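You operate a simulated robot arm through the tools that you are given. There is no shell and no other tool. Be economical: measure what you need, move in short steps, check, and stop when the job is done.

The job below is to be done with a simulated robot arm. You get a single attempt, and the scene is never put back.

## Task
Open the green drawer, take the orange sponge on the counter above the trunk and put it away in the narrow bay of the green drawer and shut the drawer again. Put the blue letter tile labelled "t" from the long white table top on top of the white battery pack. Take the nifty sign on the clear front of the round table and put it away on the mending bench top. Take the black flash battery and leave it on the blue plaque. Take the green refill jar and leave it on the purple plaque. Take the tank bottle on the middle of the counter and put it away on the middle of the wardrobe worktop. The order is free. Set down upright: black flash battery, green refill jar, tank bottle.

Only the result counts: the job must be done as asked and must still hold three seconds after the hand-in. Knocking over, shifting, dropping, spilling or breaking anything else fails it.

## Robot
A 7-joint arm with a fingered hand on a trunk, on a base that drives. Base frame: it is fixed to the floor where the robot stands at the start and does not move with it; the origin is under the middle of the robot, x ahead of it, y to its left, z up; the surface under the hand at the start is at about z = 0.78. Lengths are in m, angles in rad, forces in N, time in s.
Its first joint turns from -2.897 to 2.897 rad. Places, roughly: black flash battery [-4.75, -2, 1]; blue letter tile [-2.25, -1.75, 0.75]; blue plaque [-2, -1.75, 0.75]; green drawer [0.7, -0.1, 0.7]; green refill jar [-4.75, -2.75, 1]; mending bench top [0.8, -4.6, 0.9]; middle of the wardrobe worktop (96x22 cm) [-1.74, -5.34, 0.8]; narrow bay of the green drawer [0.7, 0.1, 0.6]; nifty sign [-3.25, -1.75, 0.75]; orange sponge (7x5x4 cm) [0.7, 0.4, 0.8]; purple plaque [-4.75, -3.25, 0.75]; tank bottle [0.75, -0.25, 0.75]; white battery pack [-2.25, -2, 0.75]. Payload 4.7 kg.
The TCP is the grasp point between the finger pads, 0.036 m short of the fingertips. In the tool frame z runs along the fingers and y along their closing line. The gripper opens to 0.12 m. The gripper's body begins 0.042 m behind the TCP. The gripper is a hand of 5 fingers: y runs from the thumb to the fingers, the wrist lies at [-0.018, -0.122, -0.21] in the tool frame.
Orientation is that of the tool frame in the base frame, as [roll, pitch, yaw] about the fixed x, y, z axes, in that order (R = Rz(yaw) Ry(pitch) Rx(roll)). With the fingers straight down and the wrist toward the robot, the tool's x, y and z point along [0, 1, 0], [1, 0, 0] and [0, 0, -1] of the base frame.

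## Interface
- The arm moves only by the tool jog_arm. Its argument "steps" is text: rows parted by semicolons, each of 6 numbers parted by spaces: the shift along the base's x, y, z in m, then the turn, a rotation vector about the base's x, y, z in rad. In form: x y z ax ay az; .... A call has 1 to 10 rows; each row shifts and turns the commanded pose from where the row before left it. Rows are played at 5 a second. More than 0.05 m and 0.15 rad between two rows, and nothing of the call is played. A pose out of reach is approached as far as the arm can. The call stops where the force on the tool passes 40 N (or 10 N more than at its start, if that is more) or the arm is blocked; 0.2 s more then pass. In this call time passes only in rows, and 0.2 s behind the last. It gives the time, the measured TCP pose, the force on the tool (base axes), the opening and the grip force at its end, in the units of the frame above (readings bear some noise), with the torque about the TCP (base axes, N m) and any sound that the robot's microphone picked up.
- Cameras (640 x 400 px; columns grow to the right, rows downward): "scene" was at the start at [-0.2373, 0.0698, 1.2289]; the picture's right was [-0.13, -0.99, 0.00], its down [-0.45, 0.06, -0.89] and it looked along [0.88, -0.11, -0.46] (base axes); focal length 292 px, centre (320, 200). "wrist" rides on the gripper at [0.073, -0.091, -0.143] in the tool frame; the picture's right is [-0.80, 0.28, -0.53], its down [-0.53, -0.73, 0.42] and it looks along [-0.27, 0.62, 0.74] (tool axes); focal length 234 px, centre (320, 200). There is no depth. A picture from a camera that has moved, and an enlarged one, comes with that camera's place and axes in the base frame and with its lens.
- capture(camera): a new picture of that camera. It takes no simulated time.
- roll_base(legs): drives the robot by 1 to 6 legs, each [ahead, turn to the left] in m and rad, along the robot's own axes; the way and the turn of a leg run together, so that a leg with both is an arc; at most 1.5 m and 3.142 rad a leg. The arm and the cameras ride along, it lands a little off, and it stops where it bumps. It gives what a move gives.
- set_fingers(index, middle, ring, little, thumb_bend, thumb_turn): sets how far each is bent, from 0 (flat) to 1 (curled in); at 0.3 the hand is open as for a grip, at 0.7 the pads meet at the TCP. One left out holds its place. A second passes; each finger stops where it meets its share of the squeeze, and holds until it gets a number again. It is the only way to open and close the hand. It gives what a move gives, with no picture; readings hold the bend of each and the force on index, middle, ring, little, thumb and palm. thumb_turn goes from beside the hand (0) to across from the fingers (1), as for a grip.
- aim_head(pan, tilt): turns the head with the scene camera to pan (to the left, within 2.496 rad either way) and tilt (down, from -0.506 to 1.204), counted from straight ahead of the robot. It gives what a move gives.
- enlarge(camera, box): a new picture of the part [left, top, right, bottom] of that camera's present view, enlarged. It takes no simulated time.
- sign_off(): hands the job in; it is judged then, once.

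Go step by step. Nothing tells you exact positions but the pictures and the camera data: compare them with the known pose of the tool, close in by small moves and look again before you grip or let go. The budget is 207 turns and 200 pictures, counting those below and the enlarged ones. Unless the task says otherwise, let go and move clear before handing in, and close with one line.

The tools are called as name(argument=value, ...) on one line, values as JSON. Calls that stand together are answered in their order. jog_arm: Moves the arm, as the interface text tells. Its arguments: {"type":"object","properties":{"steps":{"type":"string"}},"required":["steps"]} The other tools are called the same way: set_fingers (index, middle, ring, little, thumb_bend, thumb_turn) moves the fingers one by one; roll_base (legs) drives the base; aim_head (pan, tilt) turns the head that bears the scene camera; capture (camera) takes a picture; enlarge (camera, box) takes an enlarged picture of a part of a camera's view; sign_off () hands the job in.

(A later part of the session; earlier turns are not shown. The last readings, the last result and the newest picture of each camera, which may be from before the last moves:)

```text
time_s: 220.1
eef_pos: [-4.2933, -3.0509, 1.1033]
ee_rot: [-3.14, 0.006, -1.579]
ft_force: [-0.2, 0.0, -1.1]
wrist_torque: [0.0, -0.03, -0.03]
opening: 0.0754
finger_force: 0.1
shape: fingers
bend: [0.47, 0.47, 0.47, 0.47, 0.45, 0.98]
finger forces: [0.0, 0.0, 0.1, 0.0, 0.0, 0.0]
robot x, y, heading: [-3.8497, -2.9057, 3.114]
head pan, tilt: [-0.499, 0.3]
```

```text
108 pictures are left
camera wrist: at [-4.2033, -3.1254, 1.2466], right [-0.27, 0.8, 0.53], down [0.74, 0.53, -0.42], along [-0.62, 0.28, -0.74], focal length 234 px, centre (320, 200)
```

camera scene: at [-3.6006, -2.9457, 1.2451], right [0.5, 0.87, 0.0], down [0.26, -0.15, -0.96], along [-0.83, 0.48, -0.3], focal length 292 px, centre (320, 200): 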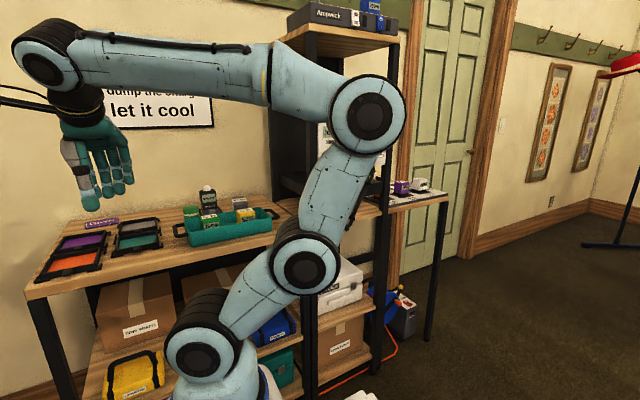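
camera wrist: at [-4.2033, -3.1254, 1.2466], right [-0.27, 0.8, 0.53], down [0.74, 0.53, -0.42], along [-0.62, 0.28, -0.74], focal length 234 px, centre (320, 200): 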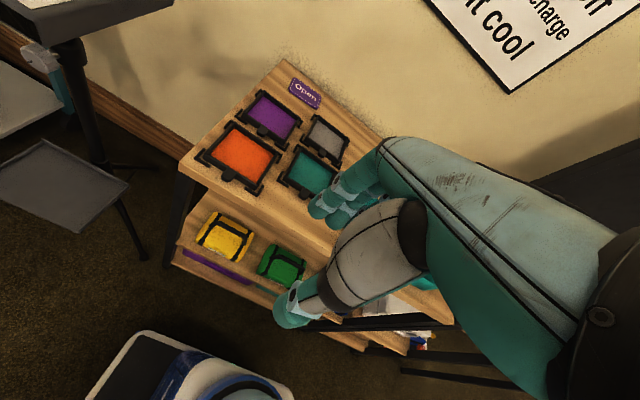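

The shelf top holds framed colour pads, a small purple "Open" plate and a teal tray with jars. I'll zoom in to identify them.

enlarge(camera="wrist", box=[180, 50, 380, 220])

enlarge(camera="scene", box=[10, 170, 290, 310])

enlarge(camera="scene", box=[360, 150, 460, 220])

```text
2.35 times, centred on (280, 135) of wrist
camera zoom: at [-4.2033, -3.1254, 1.2466], right [-0.27, 0.8, 0.53], down [0.74, 0.53, -0.42], along [-0.62, 0.28, -0.74], focal length 551 px, centre (414, 353)
```

zoom: 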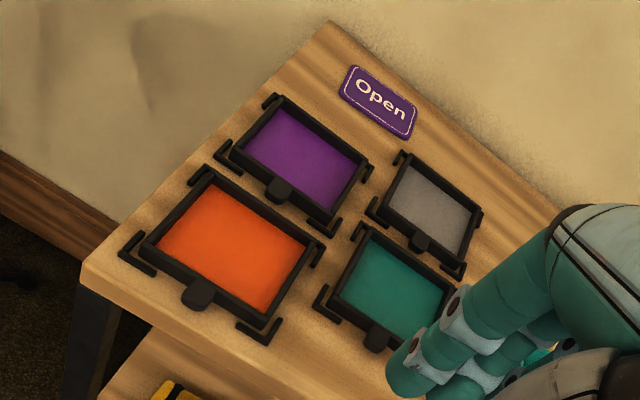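

```text
2.29 times, centred on (150, 240) of scene
camera zoom: at [-3.6006, -2.9457, 1.2451], right [0.5, 0.87, 0.0], down [0.26, -0.15, -0.96], along [-0.83, 0.48, -0.3], focal length 668 px, centre (709, 109)
```

zoom: 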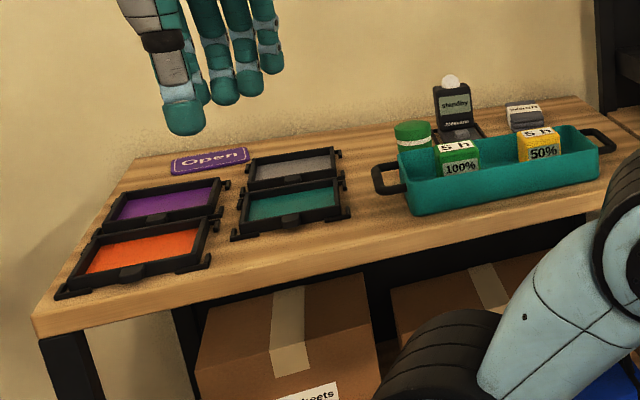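

```text
5.71 times, centred on (410, 185) of scene
camera zoom: at [-3.6006, -2.9457, 1.2451], right [0.5, 0.87, 0.0], down [0.26, -0.15, -0.96], along [-0.83, 0.48, -0.3], focal length 1670 px, centre (-194, 286)
```

zoom: 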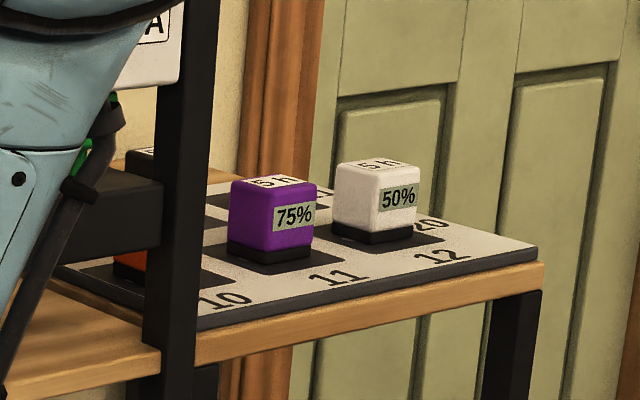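

The word plates seem to be the "plaques" ("Open" is purple, "Break" blue). The green-lidded jar is near the teal tray; I'll move the hand camera over for a better look.

jog_arm(steps="-0.01 0.045 0.01 0 0 0; -0.01 0.045 0.01 0 0 0; -0.01 0.045 0.01 0 0 0; -0.01 0.045 0.01 0 0 0; -0.01 0.045 0.01 0 0 0")

capture(camera="wrist")

aim_head(pan=0.25, tilt=0.4)

capture(camera="scene")

```text
time_s: 221.5
eef_pos: [-4.3559, -2.914, 1.1543]
ee_rot: [3.14, 0.006, -1.234]
ft_force: [-0.5, 0.0, -0.8]
wrist_torque: [0.03, 0.02, -0.06]
opening: 0.0753
finger_force: 0.1
shape: fingers
bend: [0.47, 0.47, 0.47, 0.47, 0.45, 0.98]
finger forces: [0.0, 0.1, 0.1, 0.0, 0.1, 0.1]
robot x, y, heading: [-3.8485, -2.9064, 3.116]
head pan, tilt: [-0.499, 0.3]
stopped in row 5: the arm was blocked; the commanded pose is now the measured one
```

```text
104 pictures are left
camera wrist: at [-4.244, -2.9533, 1.2974], right [-0.53, 0.66, 0.53], down [0.51, 0.75, -0.42], along [-0.68, 0.05, -0.73], focal length 234 px, centre (320, 200)
```

wrist: 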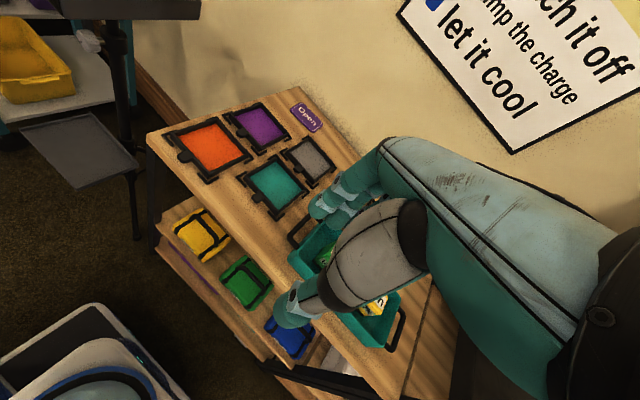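

```text
time_s: 222.6
eef_pos: [-4.3554, -2.9141, 1.1553]
ee_rot: [3.137, 0.004, -1.234]
ft_force: [0.6, -0.2, -0.8]
wrist_torque: [-0.04, -0.03, 0.0]
opening: 0.075
finger_force: 0.1
shape: fingers
bend: [0.47, 0.47, 0.47, 0.47, 0.45, 0.98]
finger forces: [0.0, 0.0, 0.0, 0.1, 0.1, 0.1]
robot x, y, heading: [-3.8489, -2.9045, 3.117]
head pan, tilt: [0.25, 0.4]
```

```text
103 pictures are left
camera scene: at [-3.6101, -3.0129, 1.2359], right [-0.22, 0.98, 0.0], down [0.38, 0.09, -0.92], along [-0.9, -0.2, -0.39], focal length 292 px, centre (320, 200)
```

scene: 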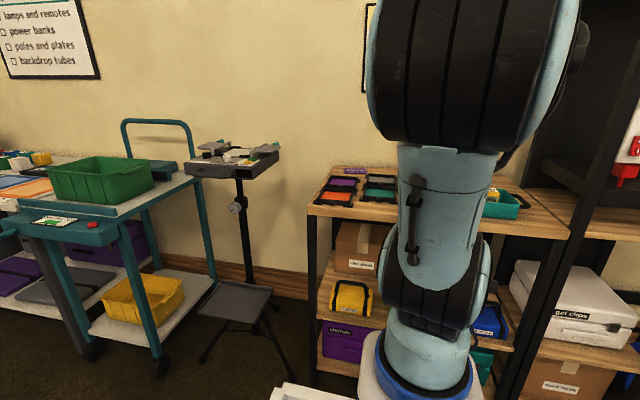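

The arm got awkward there (joint limit). I'll try returning the hand's yaw while swinging it right, to get the camera over the tray.

jog_arm(steps="0.03 -0.03 0.02 0 0 0; 0.03 -0.03 0.02 0 0 0; 0 0 0 0 0 -0.1; 0 0 0 0 0 -0.1; 0 0 0 0 0 -0.1")

capture(camera="scene")

```text
time_s: 223.8
eef_pos: [-4.2947, -2.9741, 1.1936]
ee_rot: [3.137, 0.004, -1.534]
ft_force: [0.6, -0.1, 1.2]
wrist_torque: [-0.01, 0.01, 0.01]
opening: 0.0751
finger_force: 0.1
shape: fingers
bend: [0.47, 0.47, 0.47, 0.47, 0.45, 0.98]
finger forces: [0.0, 0.0, 0.0, 0.0, 0.0, 0.0]
robot x, y, heading: [-3.8518, -2.9029, 3.115]
head pan, tilt: [0.25, 0.4]
```

```text
102 pictures are left
camera scene: at [-3.61, -3.013, 1.2358], right [-0.22, 0.98, 0.0], down [0.38, 0.09, -0.92], along [-0.9, -0.2, -0.39], focal length 292 px, centre (320, 200)
```

scene: 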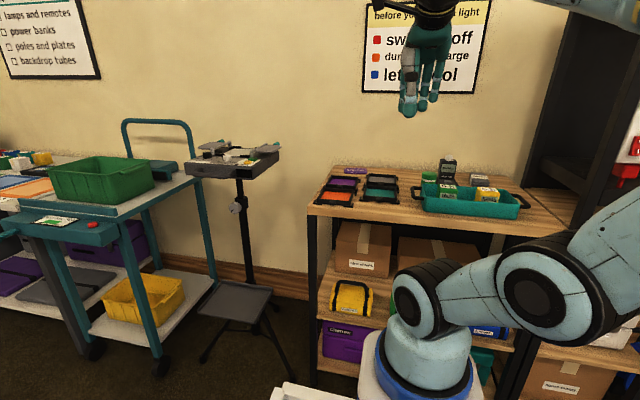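

The elbow swung aside, giving the head a free view of the shelf. Zoom in on it.

enlarge(camera="scene", box=[400, 150, 540, 230])

enlarge(camera="scene", box=[300, 155, 440, 235])

capture(camera="wrist")

```text
4.57 times, centred on (470, 190) of scene
camera zoom: at [-3.61, -3.013, 1.2358], right [-0.22, 0.98, 0.0], down [0.38, 0.09, -0.92], along [-0.9, -0.2, -0.39], focal length 1336 px, centre (-366, 246)
```

zoom: 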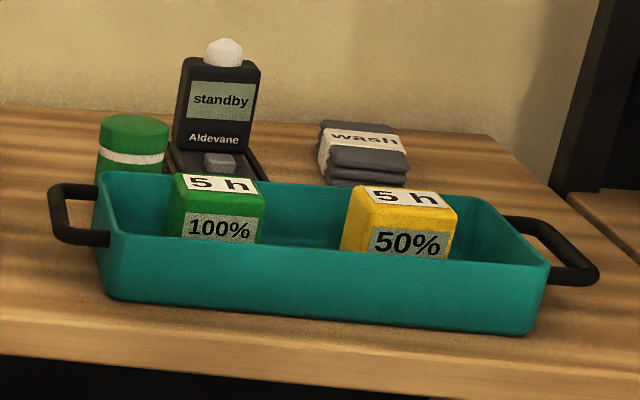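

```text
4.57 times, centred on (370, 195) of scene
camera zoom: at [-3.61, -3.013, 1.2358], right [-0.22, 0.98, 0.0], down [0.38, 0.09, -0.92], along [-0.9, -0.2, -0.39], focal length 1336 px, centre (91, 223)
```

zoom: 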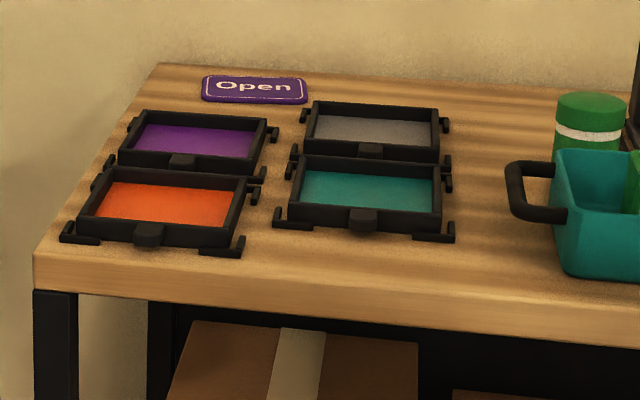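

```text
99 pictures are left
camera wrist: at [-4.2001, -3.0443, 1.3377], right [-0.31, 0.79, 0.53], down [0.71, 0.56, -0.42], along [-0.63, 0.25, -0.73], focal length 234 px, centre (320, 200)
```

wrist: 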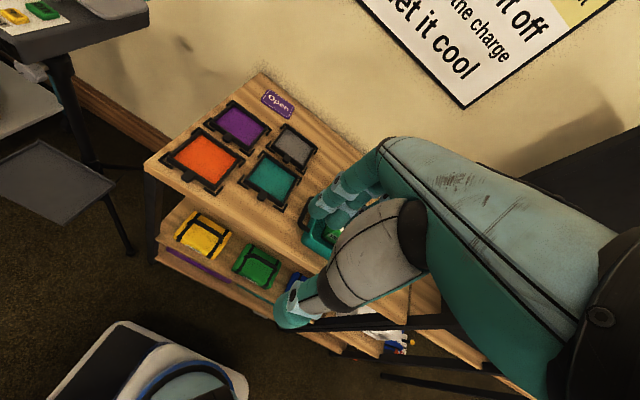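

The "Open" plate is at [-4.83, -3.13, 0.858]. The jar stands behind the tray's left end; I'll yaw the hand so the wrist camera sees it beside the thumb.

jog_arm(steps="0 0.03 0 0 0 -0.12; 0 0.03 0 0 0 -0.12; 0 0.03 0 0 0 -0.12; 0 0.03 0 0 0 -0.12; 0 0.03 0 0 0 -0.12")

capture(camera="wrist")

```text
time_s: 225.0
eef_pos: [-4.2941, -2.8227, 1.1953]
ee_rot: [3.139, 0.004, -2.135]
ft_force: [0.8, 0.3, 0.1]
wrist_torque: [0.0, 0.0, 0.01]
opening: 0.0751
finger_force: 0.1
shape: fingers
bend: [0.47, 0.47, 0.47, 0.47, 0.45, 0.98]
finger forces: [0.0, 0.0, 0.1, 0.0, 0.1, 0.1]
robot x, y, heading: [-3.8485, -2.9059, 3.116]
head pan, tilt: [0.25, 0.4]
```

```text
98 pictures are left
camera wrist: at [-4.2561, -2.9347, 1.3372], right [0.19, 0.83, 0.53], down [0.9, 0.06, -0.42], along [-0.38, 0.56, -0.73], focal length 234 px, centre (320, 200)
```

wrist: 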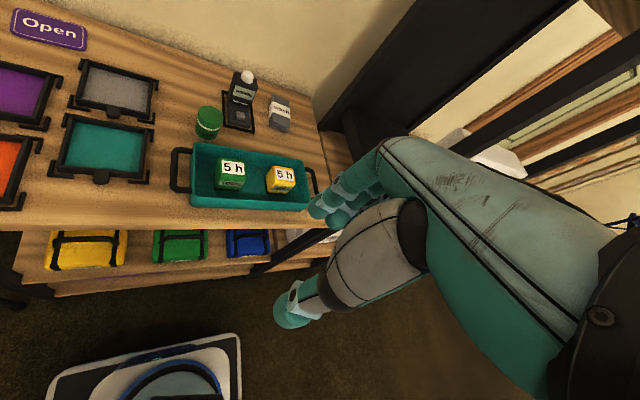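

enlarge(camera="wrist", box=[150, 60, 330, 215])

```text
2.58 times, centred on (240, 138) of wrist
camera zoom: at [-4.2561, -2.9347, 1.3372], right [0.19, 0.83, 0.53], down [0.9, 0.06, -0.42], along [-0.38, 0.56, -0.73], focal length 604 px, centre (526, 361)
```

zoom: 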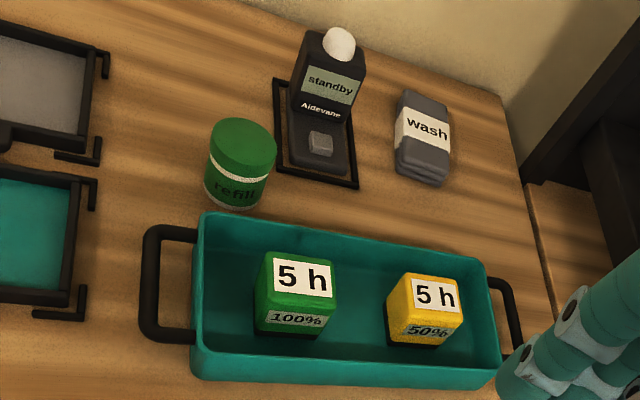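

The jar ("refill") stands at about [-4.655, -2.857], ⌀≈5 cm, top z≈0.918. A south-west hand direction clears the standby device and tray; I'll extend the arm and test whether that yaw is reachable.

jog_arm(steps="-0.03 -0.02 0 0 0 0.14; -0.03 -0.02 0 0 0 0.14; -0.03 -0.02 0 0 0 0.14; -0.03 -0.02 0 0 0 0.14; -0.03 -0.02 0 0 0 0; -0.03 -0.02 0 0 0 0; -0.03 -0.02 0 0 0 0; -0.03 -0.02 0 0 0 0")

jog_arm(steps="0 0 0 0 0 0.13; 0 0 0 0 0 0.13; 0 0 0 0 0 0.13; 0 0 0 0 0 0.13; 0 0 0 0 0 0.13; 0 0 0 0 0 0.13")

capture(camera="scene")

```text
time_s: 226.8
eef_pos: [-4.5355, -2.9849, 1.1947]
ee_rot: [3.135, 0.004, -1.574]
ft_force: [0.4, -0.1, 1.0]
wrist_torque: [0.0, 0.04, -0.01]
opening: 0.075
finger_force: 0.0
shape: fingers
bend: [0.47, 0.47, 0.47, 0.47, 0.45, 0.98]
finger forces: [0.0, 0.1, 0.0, 0.0, 0.0, 0.0]
robot x, y, heading: [-3.8461, -2.9059, 3.113]
head pan, tilt: [0.25, 0.4]
```

```text
time_s: 228.2
eef_pos: [-4.5351, -2.985, 1.195]
ee_rot: [3.139, 0.005, -0.791]
ft_force: [0.2, -0.3, -0.6]
wrist_torque: [0.01, 0.02, -0.01]
opening: 0.0751
finger_force: 0.1
shape: fingers
bend: [0.47, 0.47, 0.47, 0.47, 0.45, 0.98]
finger forces: [0.0, 0.0, 0.0, 0.1, 0.0, 0.0]
robot x, y, heading: [-3.8514, -2.9045, 3.12]
head pan, tilt: [0.25, 0.4]
```

```text
96 pictures are left
camera scene: at [-3.61, -3.013, 1.2358], right [-0.22, 0.98, 0.0], down [0.38, 0.09, -0.92], along [-0.9, -0.2, -0.39], focal length 292 px, centre (320, 200)
```

scene: 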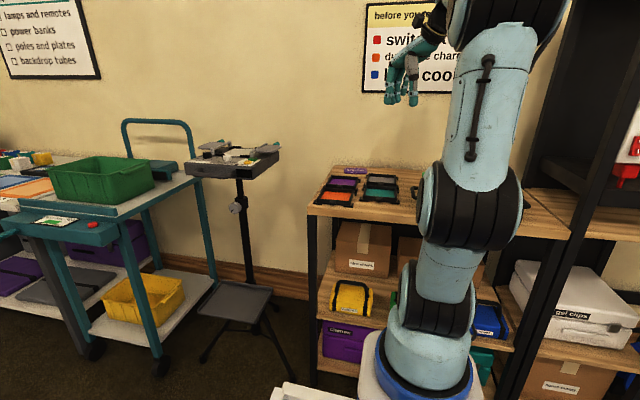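

The yaw works. I'll drive 0.12 m closer (so the plate is reachable too) and bring the hand over the jar.

roll_base(legs=[[0.12, 0]])

jog_arm(steps="0 0.042 0 0 0 0; 0 0.042 0 0 0 0; 0 0.042 0 0 0 0; 0 0 -0.04 0 0 0; 0 0 -0.04 0 0 0; 0 0 -0.04 0 0 0")

capture(camera="wrist")

capture(camera="scene")

```text
time_s: 229.4
eef_pos: [-4.6557, -2.9814, 1.1938]
ee_rot: [3.139, 0.004, -0.791]
ft_force: [0.3, 0.0, -0.5]
wrist_torque: [0.0, 0.03, 0.02]
opening: 0.0753
finger_force: 0.1
shape: fingers
bend: [0.47, 0.47, 0.47, 0.47, 0.45, 0.98]
finger forces: [0.0, 0.1, 0.0, 0.1, 0.0, 0.1]
robot x, y, heading: [-3.9707, -2.899, 3.116]
head pan, tilt: [0.25, 0.4]
```

```text
time_s: 230.8
eef_pos: [-4.6562, -2.8553, 1.073]
ee_rot: [3.139, 0.008, -0.792]
ft_force: [0.1, 0.9, 1.3]
wrist_torque: [0.0, 0.03, -0.02]
opening: 0.0754
finger_force: 0.1
shape: fingers
bend: [0.47, 0.47, 0.47, 0.47, 0.45, 0.98]
finger forces: [0.1, 0.1, 0.0, 0.0, 0.0, 0.1]
robot x, y, heading: [-3.9704, -2.9015, 3.119]
head pan, tilt: [0.25, 0.4]
```

```text
95 pictures are left
camera wrist: at [-4.5393, -2.843, 1.2171], right [-0.76, 0.38, 0.53], down [0.15, 0.89, -0.42], along [-0.63, -0.24, -0.73], focal length 234 px, centre (320, 200)
```

wrist: 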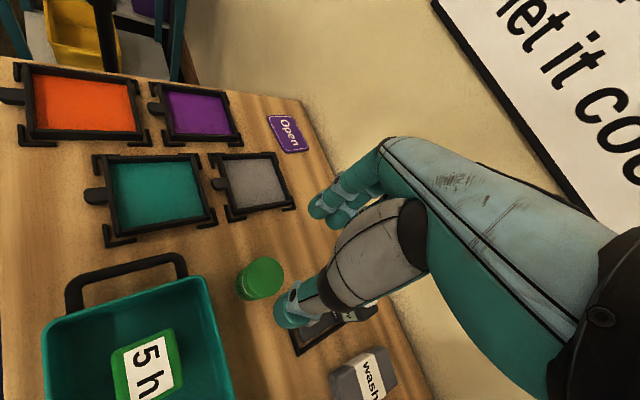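

```text
94 pictures are left
camera scene: at [-3.7304, -3.0097, 1.2358], right [-0.22, 0.97, 0.0], down [0.38, 0.09, -0.92], along [-0.9, -0.21, -0.39], focal length 292 px, centre (320, 200)
```

scene: 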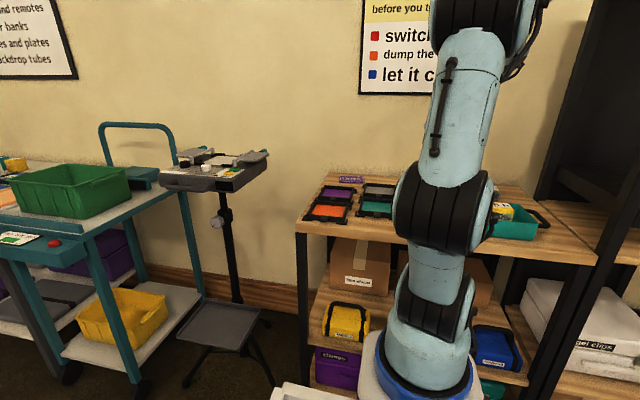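

Jar centre is at (-4.66, -2.857). I'll descend toward it with a check midway.

jog_arm(steps="-0.004 -0.001 -0.04 0 0 0; 0 0 -0.04 0 0 0; 0 0 -0.03 0 0 0")

capture(camera="wrist")

```text
time_s: 231.6
eef_pos: [-4.6596, -2.8561, 0.9641]
ee_rot: [3.139, 0.004, -0.791]
ft_force: [-0.1, -0.5, -0.2]
wrist_torque: [0.02, 0.03, 0.0]
opening: 0.0751
finger_force: 0.0
shape: fingers
bend: [0.47, 0.47, 0.47, 0.47, 0.45, 0.98]
finger forces: [0.0, 0.0, 0.0, 0.1, 0.0, 0.1]
robot x, y, heading: [-3.9732, -2.9022, 3.116]
head pan, tilt: [0.25, 0.4]
```

```text
93 pictures are left
camera wrist: at [-4.5427, -2.8453, 1.107], right [-0.76, 0.38, 0.53], down [0.15, 0.89, -0.42], along [-0.63, -0.24, -0.73], focal length 234 px, centre (320, 200)
```

wrist: 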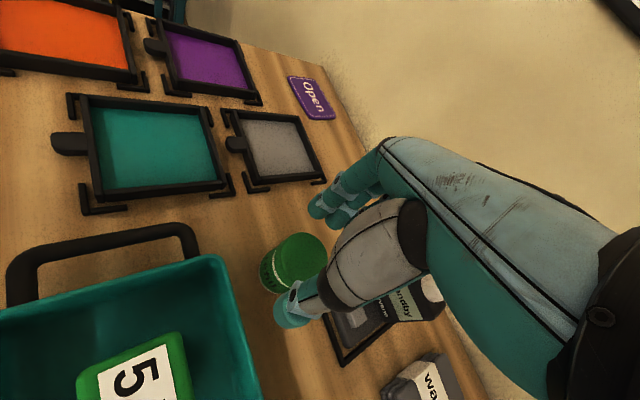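

jog_arm(steps="0 0 -0.02 0 0 0; 0 0 -0.02 0 0 0; 0 0 -0.02 0 0 0")

capture(camera="wrist")

```text
time_s: 232.4
eef_pos: [-4.6604, -2.8564, 0.9037]
ee_rot: [3.139, 0.005, -0.791]
ft_force: [-0.6, -0.9, 0.5]
wrist_torque: [0.02, 0.0, -0.03]
opening: 0.0753
finger_force: 0.1
shape: fingers
bend: [0.47, 0.47, 0.47, 0.47, 0.45, 0.98]
finger forces: [0.0, 0.0, 0.0, 0.0, 0.0, 0.0]
robot x, y, heading: [-3.9727, -2.8997, 3.117]
head pan, tilt: [0.25, 0.4]
```

```text
92 pictures are left
camera wrist: at [-4.5433, -2.8452, 1.0472], right [-0.76, 0.38, 0.53], down [0.15, 0.89, -0.42], along [-0.63, -0.24, -0.73], focal length 234 px, centre (320, 200)
```

wrist: 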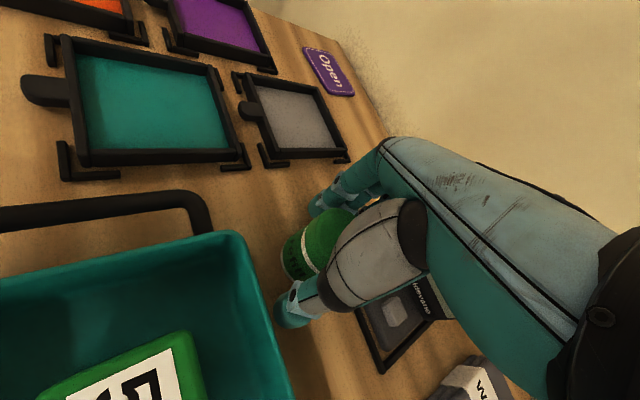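

Jar is between thumb and fingers without contact. Closing gently.

set_fingers(index=0.62, middle=0.62, thumb_bend=0.62)

jog_arm(steps="0 0 0.015 0 0 0; 0 0 0.02 0 0 0")

capture(camera="wrist")

```text
time_s: 233.4
eef_pos: [-4.6604, -2.8574, 0.9048]
ee_rot: [3.138, 0.006, -0.792]
ft_force: [-0.3, 0.1, -0.2]
wrist_torque: [-0.01, 0.01, -0.03]
opening: 0.0419
finger_force: 7.1
shape: fingers
bend: [0.58, 0.59, 0.47, 0.47, 0.57, 0.97]
finger forces: [3.2, 3.8, 0.0, 0.0, 7.1, 0.0]
robot x, y, heading: [-3.9703, -2.9029, 3.117]
head pan, tilt: [0.25, 0.4]
```

```text
time_s: 234.0
eef_pos: [-4.6594, -2.857, 0.9387]
ee_rot: [3.139, 0.006, -0.79]
ft_force: [0.6, -0.8, -1.5]
wrist_torque: [0.01, 0.01, 0.04]
opening: 0.042
finger_force: 6.7
shape: fingers
bend: [0.58, 0.59, 0.47, 0.47, 0.57, 0.97]
finger forces: [3.2, 3.5, 0.2, 0.0, 7.0, 0.0]
robot x, y, heading: [-3.9697, -2.9022, 3.118]
head pan, tilt: [0.25, 0.4]
```

```text
91 pictures are left
camera wrist: at [-4.5426, -2.845, 1.0818], right [-0.76, 0.38, 0.53], down [0.15, 0.89, -0.42], along [-0.63, -0.24, -0.73], focal length 234 px, centre (320, 200)
```

wrist: 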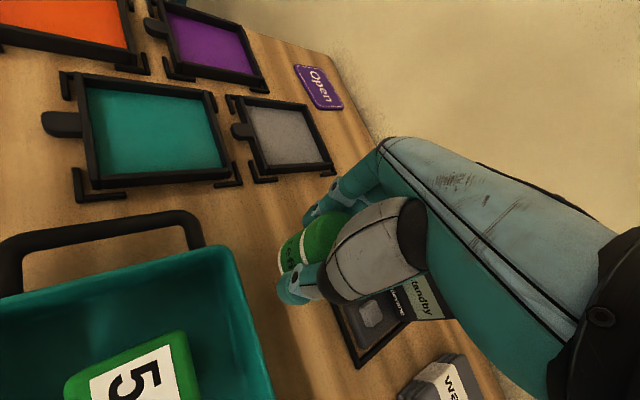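

The jar is held. I'll lift it higher and carry it over the "Open" plate, turning the hand so the fingers keep clear of the wall.

set_fingers(index=0.64, middle=0.64, thumb_bend=0.64)

jog_arm(steps="0 0 0.04 0 0 0; 0 0 0.04 0 0 0; -0.007 -0.034 0.02 0 0 -0.141; -0.007 -0.034 0 0 0 -0.141; -0.007 -0.034 0 0 0 -0.141; -0.007 -0.034 0 0 0 -0.141; -0.007 -0.034 0 0 0 -0.141; -0.007 -0.034 0 0 0 -0.141; -0.007 -0.034 0 0 0 -0.141; -0.007 -0.038 0 0 0 -0.141")

jog_arm(steps="-0.02 0 0 0 0 -0.141; -0.02 0 0 0 0 -0.141; -0.025 0 -0.02 0 0 0; -0.025 0 -0.02 0 0 0; -0.02 0 0 0 0 0")

capture(camera="wrist")

capture(camera="scene")

```text
time_s: 235.0
eef_pos: [-4.6593, -2.8559, 0.9386]
ee_rot: [3.138, 0.005, -0.791]
ft_force: [-0.5, 0.5, -0.9]
wrist_torque: [-0.02, 0.0, 0.02]
opening: 0.0415
finger_force: 8.7
shape: fingers
bend: [0.59, 0.6, 0.47, 0.47, 0.57, 0.97]
finger forces: [4.3, 4.7, 0.0, 0.0, 9.2, 0.0]
robot x, y, heading: [-3.971, -2.8959, 3.114]
head pan, tilt: [0.25, 0.4]
```

```text
time_s: 237.2
eef_pos: [-4.7171, -3.1331, 1.0385]
ee_rot: [3.137, 0.004, -1.921]
ft_force: [0.4, -0.5, 0.3]
wrist_torque: [-0.07, -0.02, 0.02]
opening: 0.0415
finger_force: 8.7
shape: fingers
bend: [0.59, 0.6, 0.47, 0.47, 0.57, 0.96]
finger forces: [3.9, 4.7, 0.0, 0.1, 8.9, 0.0]
robot x, y, heading: [-3.969, -2.898, 3.119]
head pan, tilt: [0.25, 0.4]
```

```text
time_s: 238.4
eef_pos: [-4.8257, -3.1328, 0.9988]
ee_rot: [3.138, 0.007, -2.202]
ft_force: [1.3, 0.3, -0.7]
wrist_torque: [0.01, 0.03, 0.0]
opening: 0.0413
finger_force: 9.0
shape: fingers
bend: [0.59, 0.6, 0.47, 0.47, 0.57, 0.96]
finger forces: [4.0, 4.7, 0.1, 0.1, 8.9, 0.0]
robot x, y, heading: [-3.9693, -2.9001, 3.114]
head pan, tilt: [0.25, 0.4]
```

```text
90 pictures are left
camera wrist: at [-4.7943, -3.2463, 1.1424], right [0.25, 0.81, 0.53], down [0.91, 0.0, -0.42], along [-0.34, 0.59, -0.73], focal length 234 px, centre (320, 200)
```

wrist: 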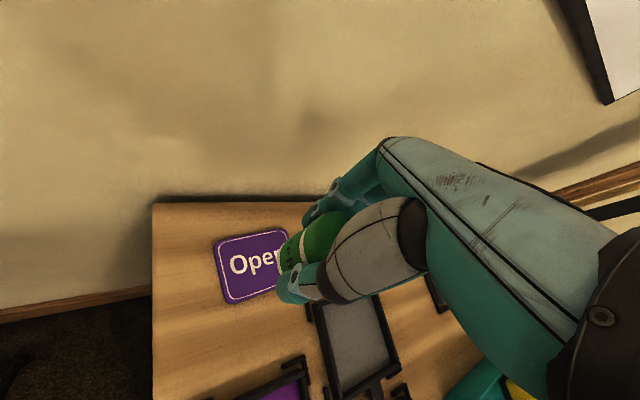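

```text
89 pictures are left
camera scene: at [-3.7304, -3.0097, 1.2358], right [-0.22, 0.97, 0.0], down [0.38, 0.09, -0.92], along [-0.9, -0.21, -0.39], focal length 292 px, centre (320, 200)
```

scene: 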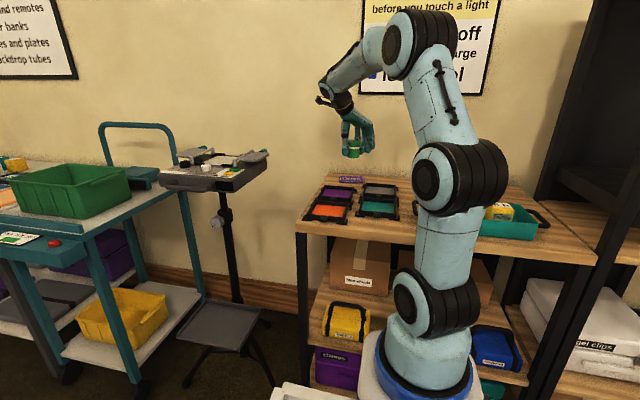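

The plate's centre is at about (-4.84, -3.139). I'll trim and lower toward it.

jog_arm(steps="-0.012 -0.006 -0.02 0 0 0; 0 0 -0.03 0 0 0; 0 0 -0.02 0 0 0")

capture(camera="wrist")

enlarge(camera="scene", box=[290, 110, 430, 230])

```text
time_s: 239.2
eef_pos: [-4.8372, -3.1381, 0.93]
ee_rot: [3.137, 0.005, -2.203]
ft_force: [0.4, -0.9, 0.0]
wrist_torque: [-0.04, -0.01, -0.03]
opening: 0.0411
finger_force: 9.0
shape: fingers
bend: [0.59, 0.6, 0.47, 0.47, 0.57, 0.96]
finger forces: [4.0, 4.7, 0.0, 0.0, 8.9, 0.0]
robot x, y, heading: [-3.9659, -2.903, 3.117]
head pan, tilt: [0.25, 0.4]
```

```text
88 pictures are left
camera wrist: at [-4.8068, -3.2518, 1.0723], right [0.25, 0.81, 0.53], down [0.91, 0.0, -0.42], along [-0.34, 0.59, -0.73], focal length 234 px, centre (320, 200)
```

wrist: 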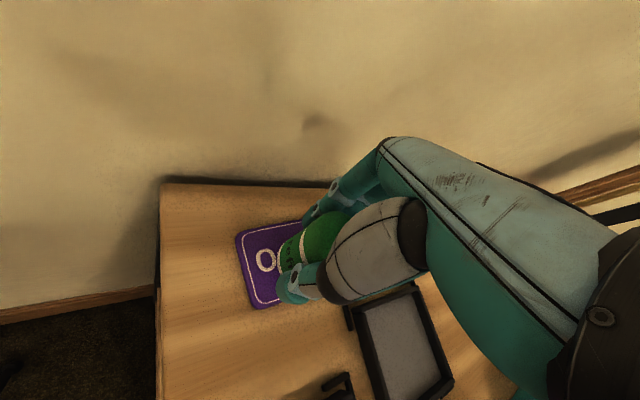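

```text
3.33 times, centred on (360, 170) of scene
camera zoom: at [-3.7304, -3.0097, 1.2358], right [-0.22, 0.97, 0.0], down [0.38, 0.09, -0.92], along [-0.9, -0.21, -0.39], focal length 974 px, centre (187, 300)
```

zoom: 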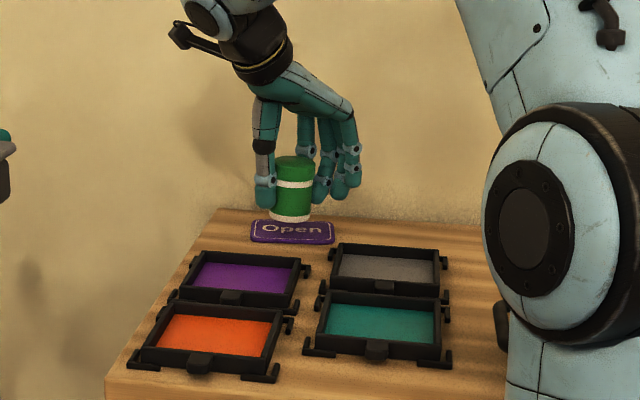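

Good: jar directly above the plate. Lower to contact.

jog_arm(steps="0 0 -0.01 0 0 0; 0 0 -0.006 0 0 0; 0 0 -0.004 0 0 0; 0 0 -0.003 0 0 0")

enlarge(camera="scene", box=[290, 110, 430, 230])

```text
time_s: 240.2
eef_pos: [-4.8374, -3.1383, 0.9075]
ee_rot: [3.137, 0.001, -2.204]
ft_force: [0.0, 0.2, 11.5]
wrist_torque: [0.13, 0.06, 0.02]
opening: 0.0414
finger_force: 10.8
shape: fingers
bend: [0.59, 0.6, 0.47, 0.47, 0.57, 0.96]
finger forces: [4.4, 6.3, 0.1, 0.0, 10.8, 0.1]
robot x, y, heading: [-3.9714, -2.9012, 3.119]
head pan, tilt: [0.25, 0.4]
```

```text
3.33 times, centred on (360, 170) of scene
camera zoom: at [-3.7301, -3.0096, 1.2358], right [-0.22, 0.97, 0.0], down [0.38, 0.09, -0.92], along [-0.9, -0.21, -0.39], focal length 974 px, centre (187, 300)
```

zoom: 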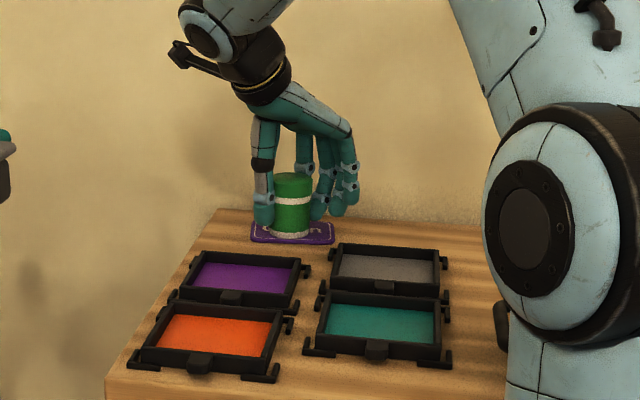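

The jar rests on the plate. Release and rise.

set_fingers(index=0.47, middle=0.47, thumb_bend=0.45)

jog_arm(steps="0 0 0.02 0 0 0; 0 0 0.03 0 0 0; 0 0 0.04 0 0 0; 0 0 0.04 0 0 0; 0.03 0.02 0.02 0 0 0; 0.03 0.02 0.02 0 0 0; 0.03 0.02 0.02 0 0 0; 0.04 0.02 0 0 0 0; 0.04 0.02 0 0 0 0; 0.04 0.02 0 0 0 0")

enlarge(camera="scene", box=[290, 110, 430, 230])

aim_head(pan=-0.5, tilt=0.35)

capture(camera="scene")

```text
time_s: 241.2
eef_pos: [-4.8383, -3.1398, 0.906]
ee_rot: [3.139, 0.006, -2.202]
ft_force: [-0.3, -0.7, -0.2]
wrist_torque: [0.01, -0.01, -0.01]
opening: 0.0745
finger_force: 0.0
shape: fingers
bend: [0.47, 0.47, 0.47, 0.47, 0.45, 0.97]
finger forces: [0.0, 0.0, 0.0, 0.0, 0.0, 0.1]
robot x, y, heading: [-3.9677, -2.9055, 3.114]
head pan, tilt: [0.25, 0.4]
```

```text
time_s: 243.4
eef_pos: [-4.6272, -3.0192, 1.0955]
ee_rot: [3.14, 0.008, -2.202]
ft_force: [-1.5, 0.2, -0.5]
wrist_torque: [0.03, -0.04, 0.03]
opening: 0.0746
finger_force: 0.0
shape: fingers
bend: [0.47, 0.47, 0.47, 0.47, 0.45, 0.98]
finger forces: [0.0, 0.0, 0.0, 0.1, 0.0, 0.0]
robot x, y, heading: [-3.971, -2.9017, 3.117]
head pan, tilt: [0.25, 0.4]
```

```text
3.33 times, centred on (360, 170) of scene
camera zoom: at [-3.7309, -3.0098, 1.2359], right [-0.22, 0.97, 0.0], down [0.38, 0.09, -0.92], along [-0.9, -0.21, -0.39], focal length 974 px, centre (187, 300)
```

zoom: 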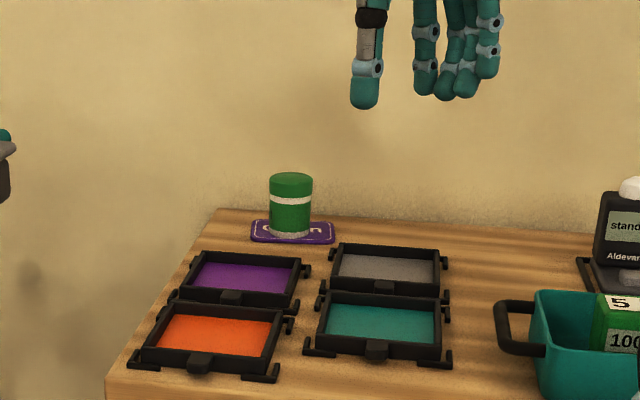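

```text
time_s: 244.5
eef_pos: [-4.6279, -3.0187, 1.0963]
ee_rot: [3.138, 0.006, -2.203]
ft_force: [-0.2, -0.2, -0.3]
wrist_torque: [0.02, 0.0, 0.0]
opening: 0.0747
finger_force: 0.2
shape: fingers
bend: [0.47, 0.47, 0.47, 0.47, 0.45, 0.98]
finger forces: [0.1, 0.0, 0.1, 0.1, 0.1, 0.1]
robot x, y, heading: [-3.9708, -2.9017, 3.116]
head pan, tilt: [-0.499, 0.351]
```

```text
84 pictures are left
camera scene: at [-3.7208, -2.9425, 1.2404], right [0.5, 0.87, 0.0], down [0.3, -0.17, -0.94], along [-0.81, 0.47, -0.34], focal length 292 px, centre (320, 200)
```

scene: 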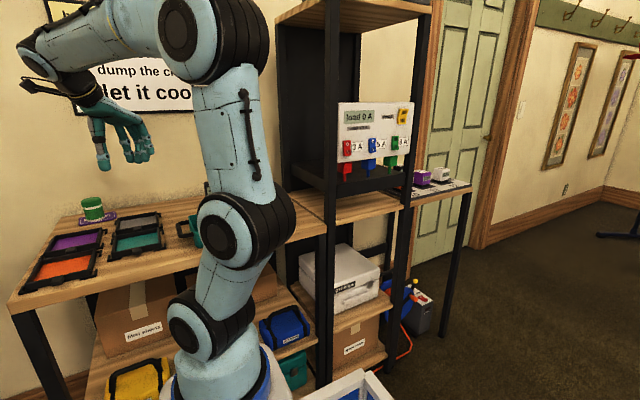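

The jar stands upright on the purple plate. Next the flash battery on the north end of the shelf: I'll retract the arm, back off and drive north to about y = -2.0.

jog_arm(steps="0.04 0.01 0 0 0 0.1; 0.04 0.01 0 0 0 0.13; 0.04 0.01 0 0 0 0.13; 0.04 0.01 0.01 0 0 0.13; 0.04 0.01 0.01 0 0 0.13")

roll_base(legs=[[-0.12, 0], [0, -1.57], [0.85, 0], [0, 1.3]])

aim_head(pan=0.5, tilt=0.35)

capture(camera="scene")

capture(camera="wrist")

```text
time_s: 245.7
eef_pos: [-4.4263, -2.9677, 1.1162]
ee_rot: [3.139, 0.006, -1.58]
ft_force: [-1.1, -0.4, -0.6]
wrist_torque: [0.03, -0.03, 0.0]
opening: 0.0748
finger_force: 0.0
shape: fingers
bend: [0.47, 0.47, 0.47, 0.47, 0.45, 0.98]
finger forces: [0.1, 0.0, 0.0, 0.0, 0.0, 0.0]
robot x, y, heading: [-3.9724, -2.903, 3.119]
head pan, tilt: [-0.499, 0.351]
```

```text
time_s: 258.1
eef_pos: [-4.2836, -1.9906, 1.1161]
ee_rot: [3.138, 0.005, -1.859]
ft_force: [0.2, -1.2, 0.2]
wrist_torque: [0.0, 0.0, -0.01]
opening: 0.075
finger_force: 0.0
shape: fingers
bend: [0.47, 0.47, 0.47, 0.47, 0.45, 0.98]
finger forces: [0.1, 0.0, 0.0, 0.0, 0.1, 0.0]
robot x, y, heading: [-3.8262, -2.0506, 2.84]
head pan, tilt: [-0.499, 0.351]
```

```text
time_s: 259.4
eef_pos: [-4.2839, -1.9895, 1.1169]
ee_rot: [3.139, 0.005, -1.859]
ft_force: [0.1, 0.4, 0.0]
wrist_torque: [-0.01, 0.02, -0.01]
opening: 0.0748
finger_force: 0.1
shape: fingers
bend: [0.47, 0.47, 0.47, 0.47, 0.45, 0.98]
finger forces: [0.0, 0.1, 0.0, 0.1, 0.1, 0.0]
robot x, y, heading: [-3.8297, -2.0497, 2.84]
head pan, tilt: [0.499, 0.351]
```

```text
83 pictures are left
camera scene: at [-3.6245, -2.2422, 1.2404], right [-0.2, 0.98, 0.0], down [0.34, 0.07, -0.94], along [-0.92, -0.18, -0.34], focal length 292 px, centre (320, 200)
```

scene: 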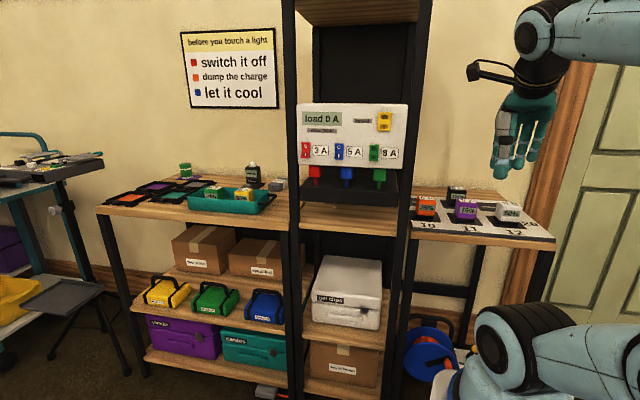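

```text
82 pictures are left
camera wrist: at [-4.2169, -2.0874, 1.2599], right [-0.04, 0.85, 0.53], down [0.85, 0.3, -0.42], along [-0.52, 0.44, -0.73], focal length 234 px, centre (320, 200)
```

wrist: 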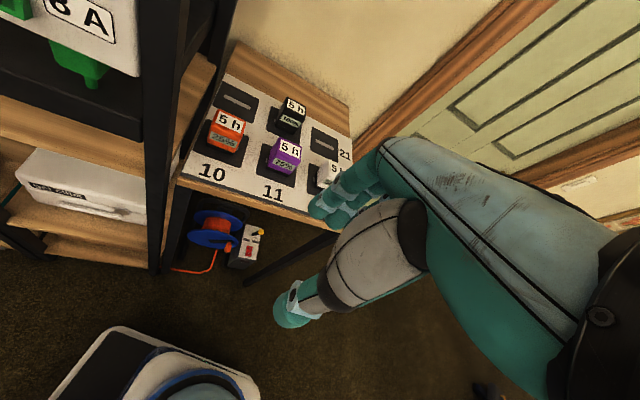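

The black battery is in the back row of the grid mat, with orange, purple and white ones in front. Zoom for position.

enlarge(camera="wrist", box=[180, 70, 360, 215])

enlarge(camera="scene", box=[400, 170, 560, 260])

```text
2.76 times, centred on (270, 142) of wrist
camera zoom: at [-4.2169, -2.0874, 1.2599], right [-0.04, 0.85, 0.53], down [0.85, 0.3, -0.42], along [-0.52, 0.44, -0.73], focal length 646 px, centre (458, 359)
```

zoom: 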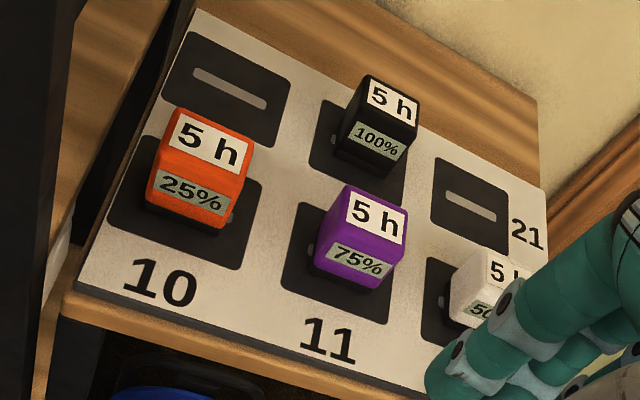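

```text
4.00 times, centred on (480, 215) of scene
camera zoom: at [-3.6245, -2.2422, 1.2404], right [-0.2, 0.98, 0.0], down [0.34, 0.07, -0.94], along [-0.92, -0.18, -0.34], focal length 1169 px, centre (-320, 140)
```

zoom: 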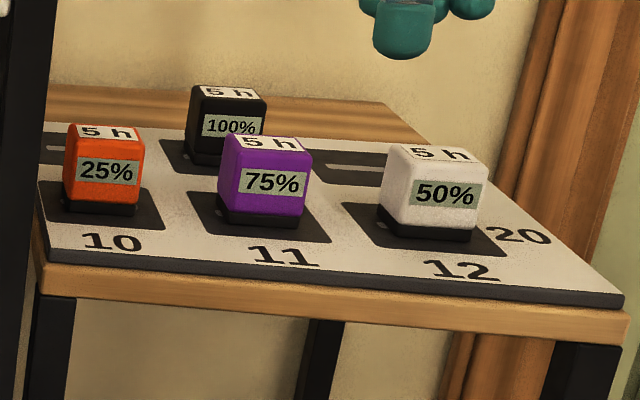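

The black battery's top is at about [-4.661, -1.967, 0.933], a cube ~5 cm wide, with the purple one 6–7 cm in front. I'll go above it with the hand facing west.

jog_arm(steps="-0.04 0.004 0 0 0 0.1; -0.04 0.004 0 0 0 0.1; -0.04 0.004 0 0 0 0.089; -0.04 0.004 0 0 0 0; -0.045 0.003 0 0 0 0; -0.045 0.002 0 0 0 0; -0.045 0.002 0 0 0 0; -0.045 0 0 0 0 0; -0.037 0 -0.02 0 0 0; 0 0 -0.03 0 0 0")

capture(camera="wrist")

capture(camera="scene")

```text
time_s: 261.6
eef_pos: [-4.6614, -1.9679, 1.068]
ee_rot: [3.14, 0.004, -1.569]
ft_force: [0.9, 0.3, -0.3]
wrist_torque: [0.05, 0.04, 0.04]
opening: 0.0749
finger_force: 0.0
shape: fingers
bend: [0.47, 0.47, 0.47, 0.47, 0.45, 0.98]
finger forces: [0.0, 0.1, 0.1, 0.0, 0.1, 0.0]
robot x, y, heading: [-3.8237, -2.0531, 2.842]
head pan, tilt: [0.499, 0.351]
```

```text
79 pictures are left
camera wrist: at [-4.5693, -2.0415, 1.2107], right [-0.28, 0.8, 0.53], down [0.73, 0.54, -0.42], along [-0.62, 0.27, -0.73], focal length 234 px, centre (320, 200)
```

wrist: 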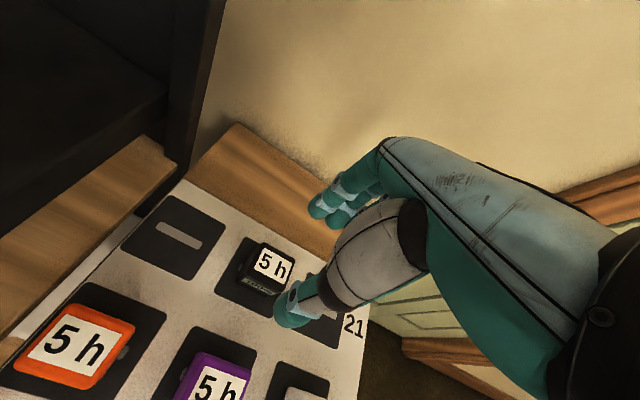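

```text
78 pictures are left
camera scene: at [-3.6244, -2.2423, 1.2404], right [-0.2, 0.98, 0.0], down [0.34, 0.07, -0.94], along [-0.92, -0.18, -0.34], focal length 292 px, centre (320, 200)
```

scene: 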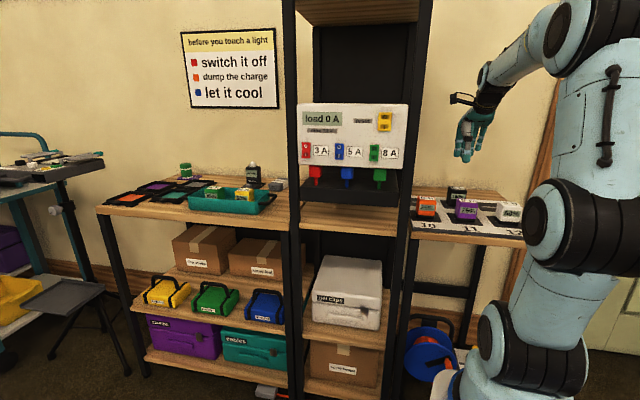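

Refined centre ≈ (-4.668, -1.970). I'll descend around it, with a check midway.

jog_arm(steps="-0.007 -0.002 -0.03 0 0 0; 0 0 -0.03 0 0 0; 0 0 -0.025 0 0 0")

enlarge(camera="wrist", box=[180, 180, 400, 360])

enlarge(camera="scene", box=[400, 100, 560, 260])

```text
time_s: 262.4
eef_pos: [-4.6677, -1.9685, 0.9834]
ee_rot: [3.138, 0.006, -1.569]
ft_force: [0.3, 1.2, 0.1]
wrist_torque: [-0.01, 0.0, 0.03]
opening: 0.0747
finger_force: 0.2
shape: fingers
bend: [0.47, 0.47, 0.47, 0.47, 0.45, 0.98]
finger forces: [0.0, 0.0, 0.0, 0.0, 0.0, 0.0]
robot x, y, heading: [-3.8225, -2.0488, 2.841]
head pan, tilt: [0.499, 0.351]
```

```text
2.22 times, centred on (290, 270) of wrist
camera zoom: at [-4.5763, -2.0431, 1.1261], right [-0.28, 0.8, 0.53], down [0.73, 0.54, -0.42], along [-0.62, 0.27, -0.73], focal length 520 px, centre (387, 44)
```

zoom: 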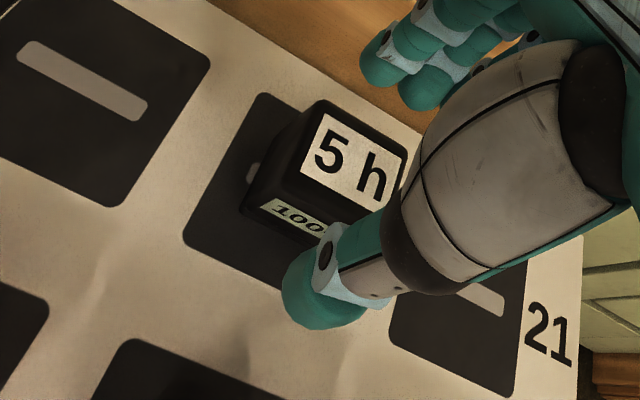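

```text
2.50 times, centred on (480, 180) of scene
camera zoom: at [-3.6245, -2.2423, 1.2404], right [-0.2, 0.98, 0.0], down [0.34, 0.07, -0.94], along [-0.92, -0.18, -0.34], focal length 730 px, centre (-80, 250)
```

zoom: 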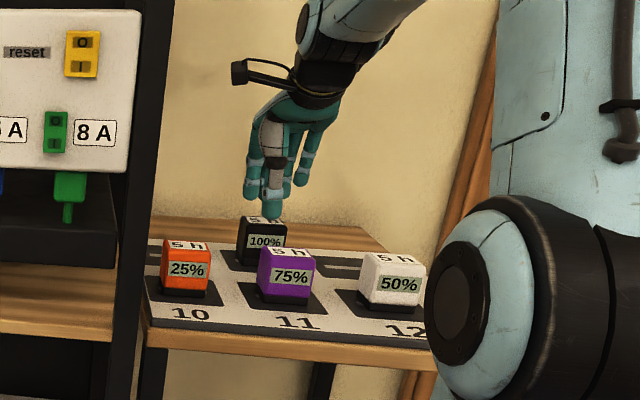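

jog_arm(steps="-0.005 -0.001 -0.02 0 0 0; 0 0 -0.02 0 0 0; 0 0 -0.018 0 0 0")

set_fingers(index=0.62, middle=0.62, thumb_bend=0.62)

capture(camera="wrist")

```text
time_s: 263.2
eef_pos: [-4.6737, -1.9698, 0.9246]
ee_rot: [3.14, 0.004, -1.57]
ft_force: [-0.6, 0.8, 0.4]
wrist_torque: [0.0, 0.02, -0.03]
opening: 0.0749
finger_force: 0.1
shape: fingers
bend: [0.47, 0.47, 0.47, 0.47, 0.45, 0.98]
finger forces: [0.0, 0.0, 0.1, 0.1, 0.1, 0.0]
robot x, y, heading: [-3.8264, -2.0517, 2.845]
head pan, tilt: [0.499, 0.351]
```

```text
time_s: 264.2
eef_pos: [-4.6723, -1.9703, 0.9237]
ee_rot: [3.14, 0.004, -1.568]
ft_force: [0.6, 0.2, -0.6]
wrist_torque: [0.0, 0.02, 0.01]
opening: 0.0465
finger_force: 8.7
shape: fingers
bend: [0.57, 0.58, 0.47, 0.47, 0.55, 0.97]
finger forces: [4.6, 4.2, 0.0, 0.1, 8.7, 0.1]
robot x, y, heading: [-3.8277, -2.0556, 2.843]
head pan, tilt: [0.499, 0.351]
```

```text
75 pictures are left
camera wrist: at [-4.5809, -2.044, 1.0667], right [-0.28, 0.8, 0.53], down [0.73, 0.54, -0.42], along [-0.62, 0.27, -0.73], focal length 234 px, centre (320, 200)
```

wrist: 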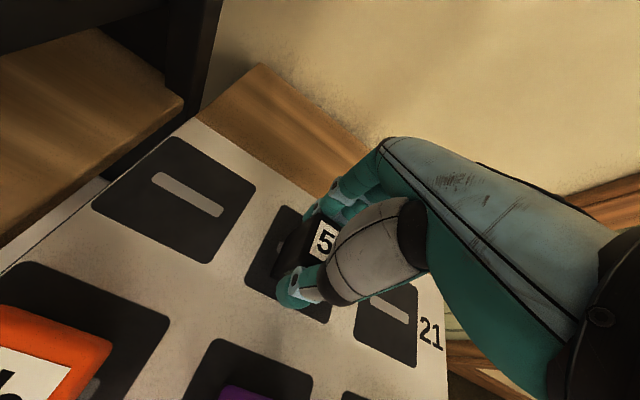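

Gripped evenly. I'll firm up and lift straight, then draw the battery back.

set_fingers(index=0.66, middle=0.66, thumb_bend=0.67)

jog_arm(steps="0 0 0.015 0 0 0; 0 0 0.02 0 0 0; 0 0 0.03 0 0 0; 0 0 0.04 0 0 0; 0 0 0.045 0 0 0; 0.02 0 0.04 0 0 0; 0.045 -0.004 0 0 0 0; 0.045 -0.004 0 0 0 0; 0.045 -0.004 0 0 0 0; 0.045 -0.004 0 0 0 0")

capture(camera="wrist")

```text
time_s: 265.2
eef_pos: [-4.6726, -1.9698, 0.9242]
ee_rot: [3.139, 0.005, -1.567]
ft_force: [-1.0, -0.1, -0.3]
wrist_torque: [0.1, 0.07, -0.01]
opening: 0.0455
finger_force: 14.7
shape: fingers
bend: [0.58, 0.6, 0.47, 0.47, 0.56, 0.96]
finger forces: [8.0, 6.7, 0.1, 0.1, 14.6, 0.1]
robot x, y, heading: [-3.8236, -2.0515, 2.845]
head pan, tilt: [0.499, 0.351]
```

```text
time_s: 267.4
eef_pos: [-4.4748, -1.9867, 1.1117]
ee_rot: [-3.141, 0.005, -1.57]
ft_force: [0.3, 1.1, -4.6]
wrist_torque: [-0.01, 0.03, 0.01]
opening: 0.0458
finger_force: 14.3
shape: fingers
bend: [0.58, 0.61, 0.47, 0.47, 0.57, 0.96]
finger forces: [8.0, 6.1, 0.0, 0.1, 14.0, 0.0]
robot x, y, heading: [-3.8277, -2.0529, 2.84]
head pan, tilt: [0.499, 0.351]
```

```text
74 pictures are left
camera wrist: at [-4.383, -2.0605, 1.2557], right [-0.28, 0.8, 0.53], down [0.73, 0.53, -0.42], along [-0.62, 0.27, -0.74], focal length 234 px, centre (320, 200)
```

wrist: 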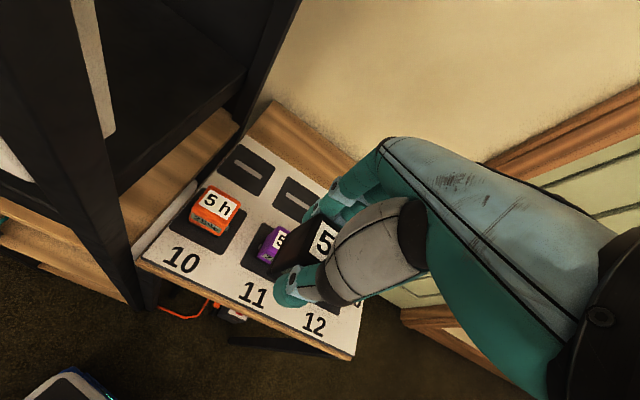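

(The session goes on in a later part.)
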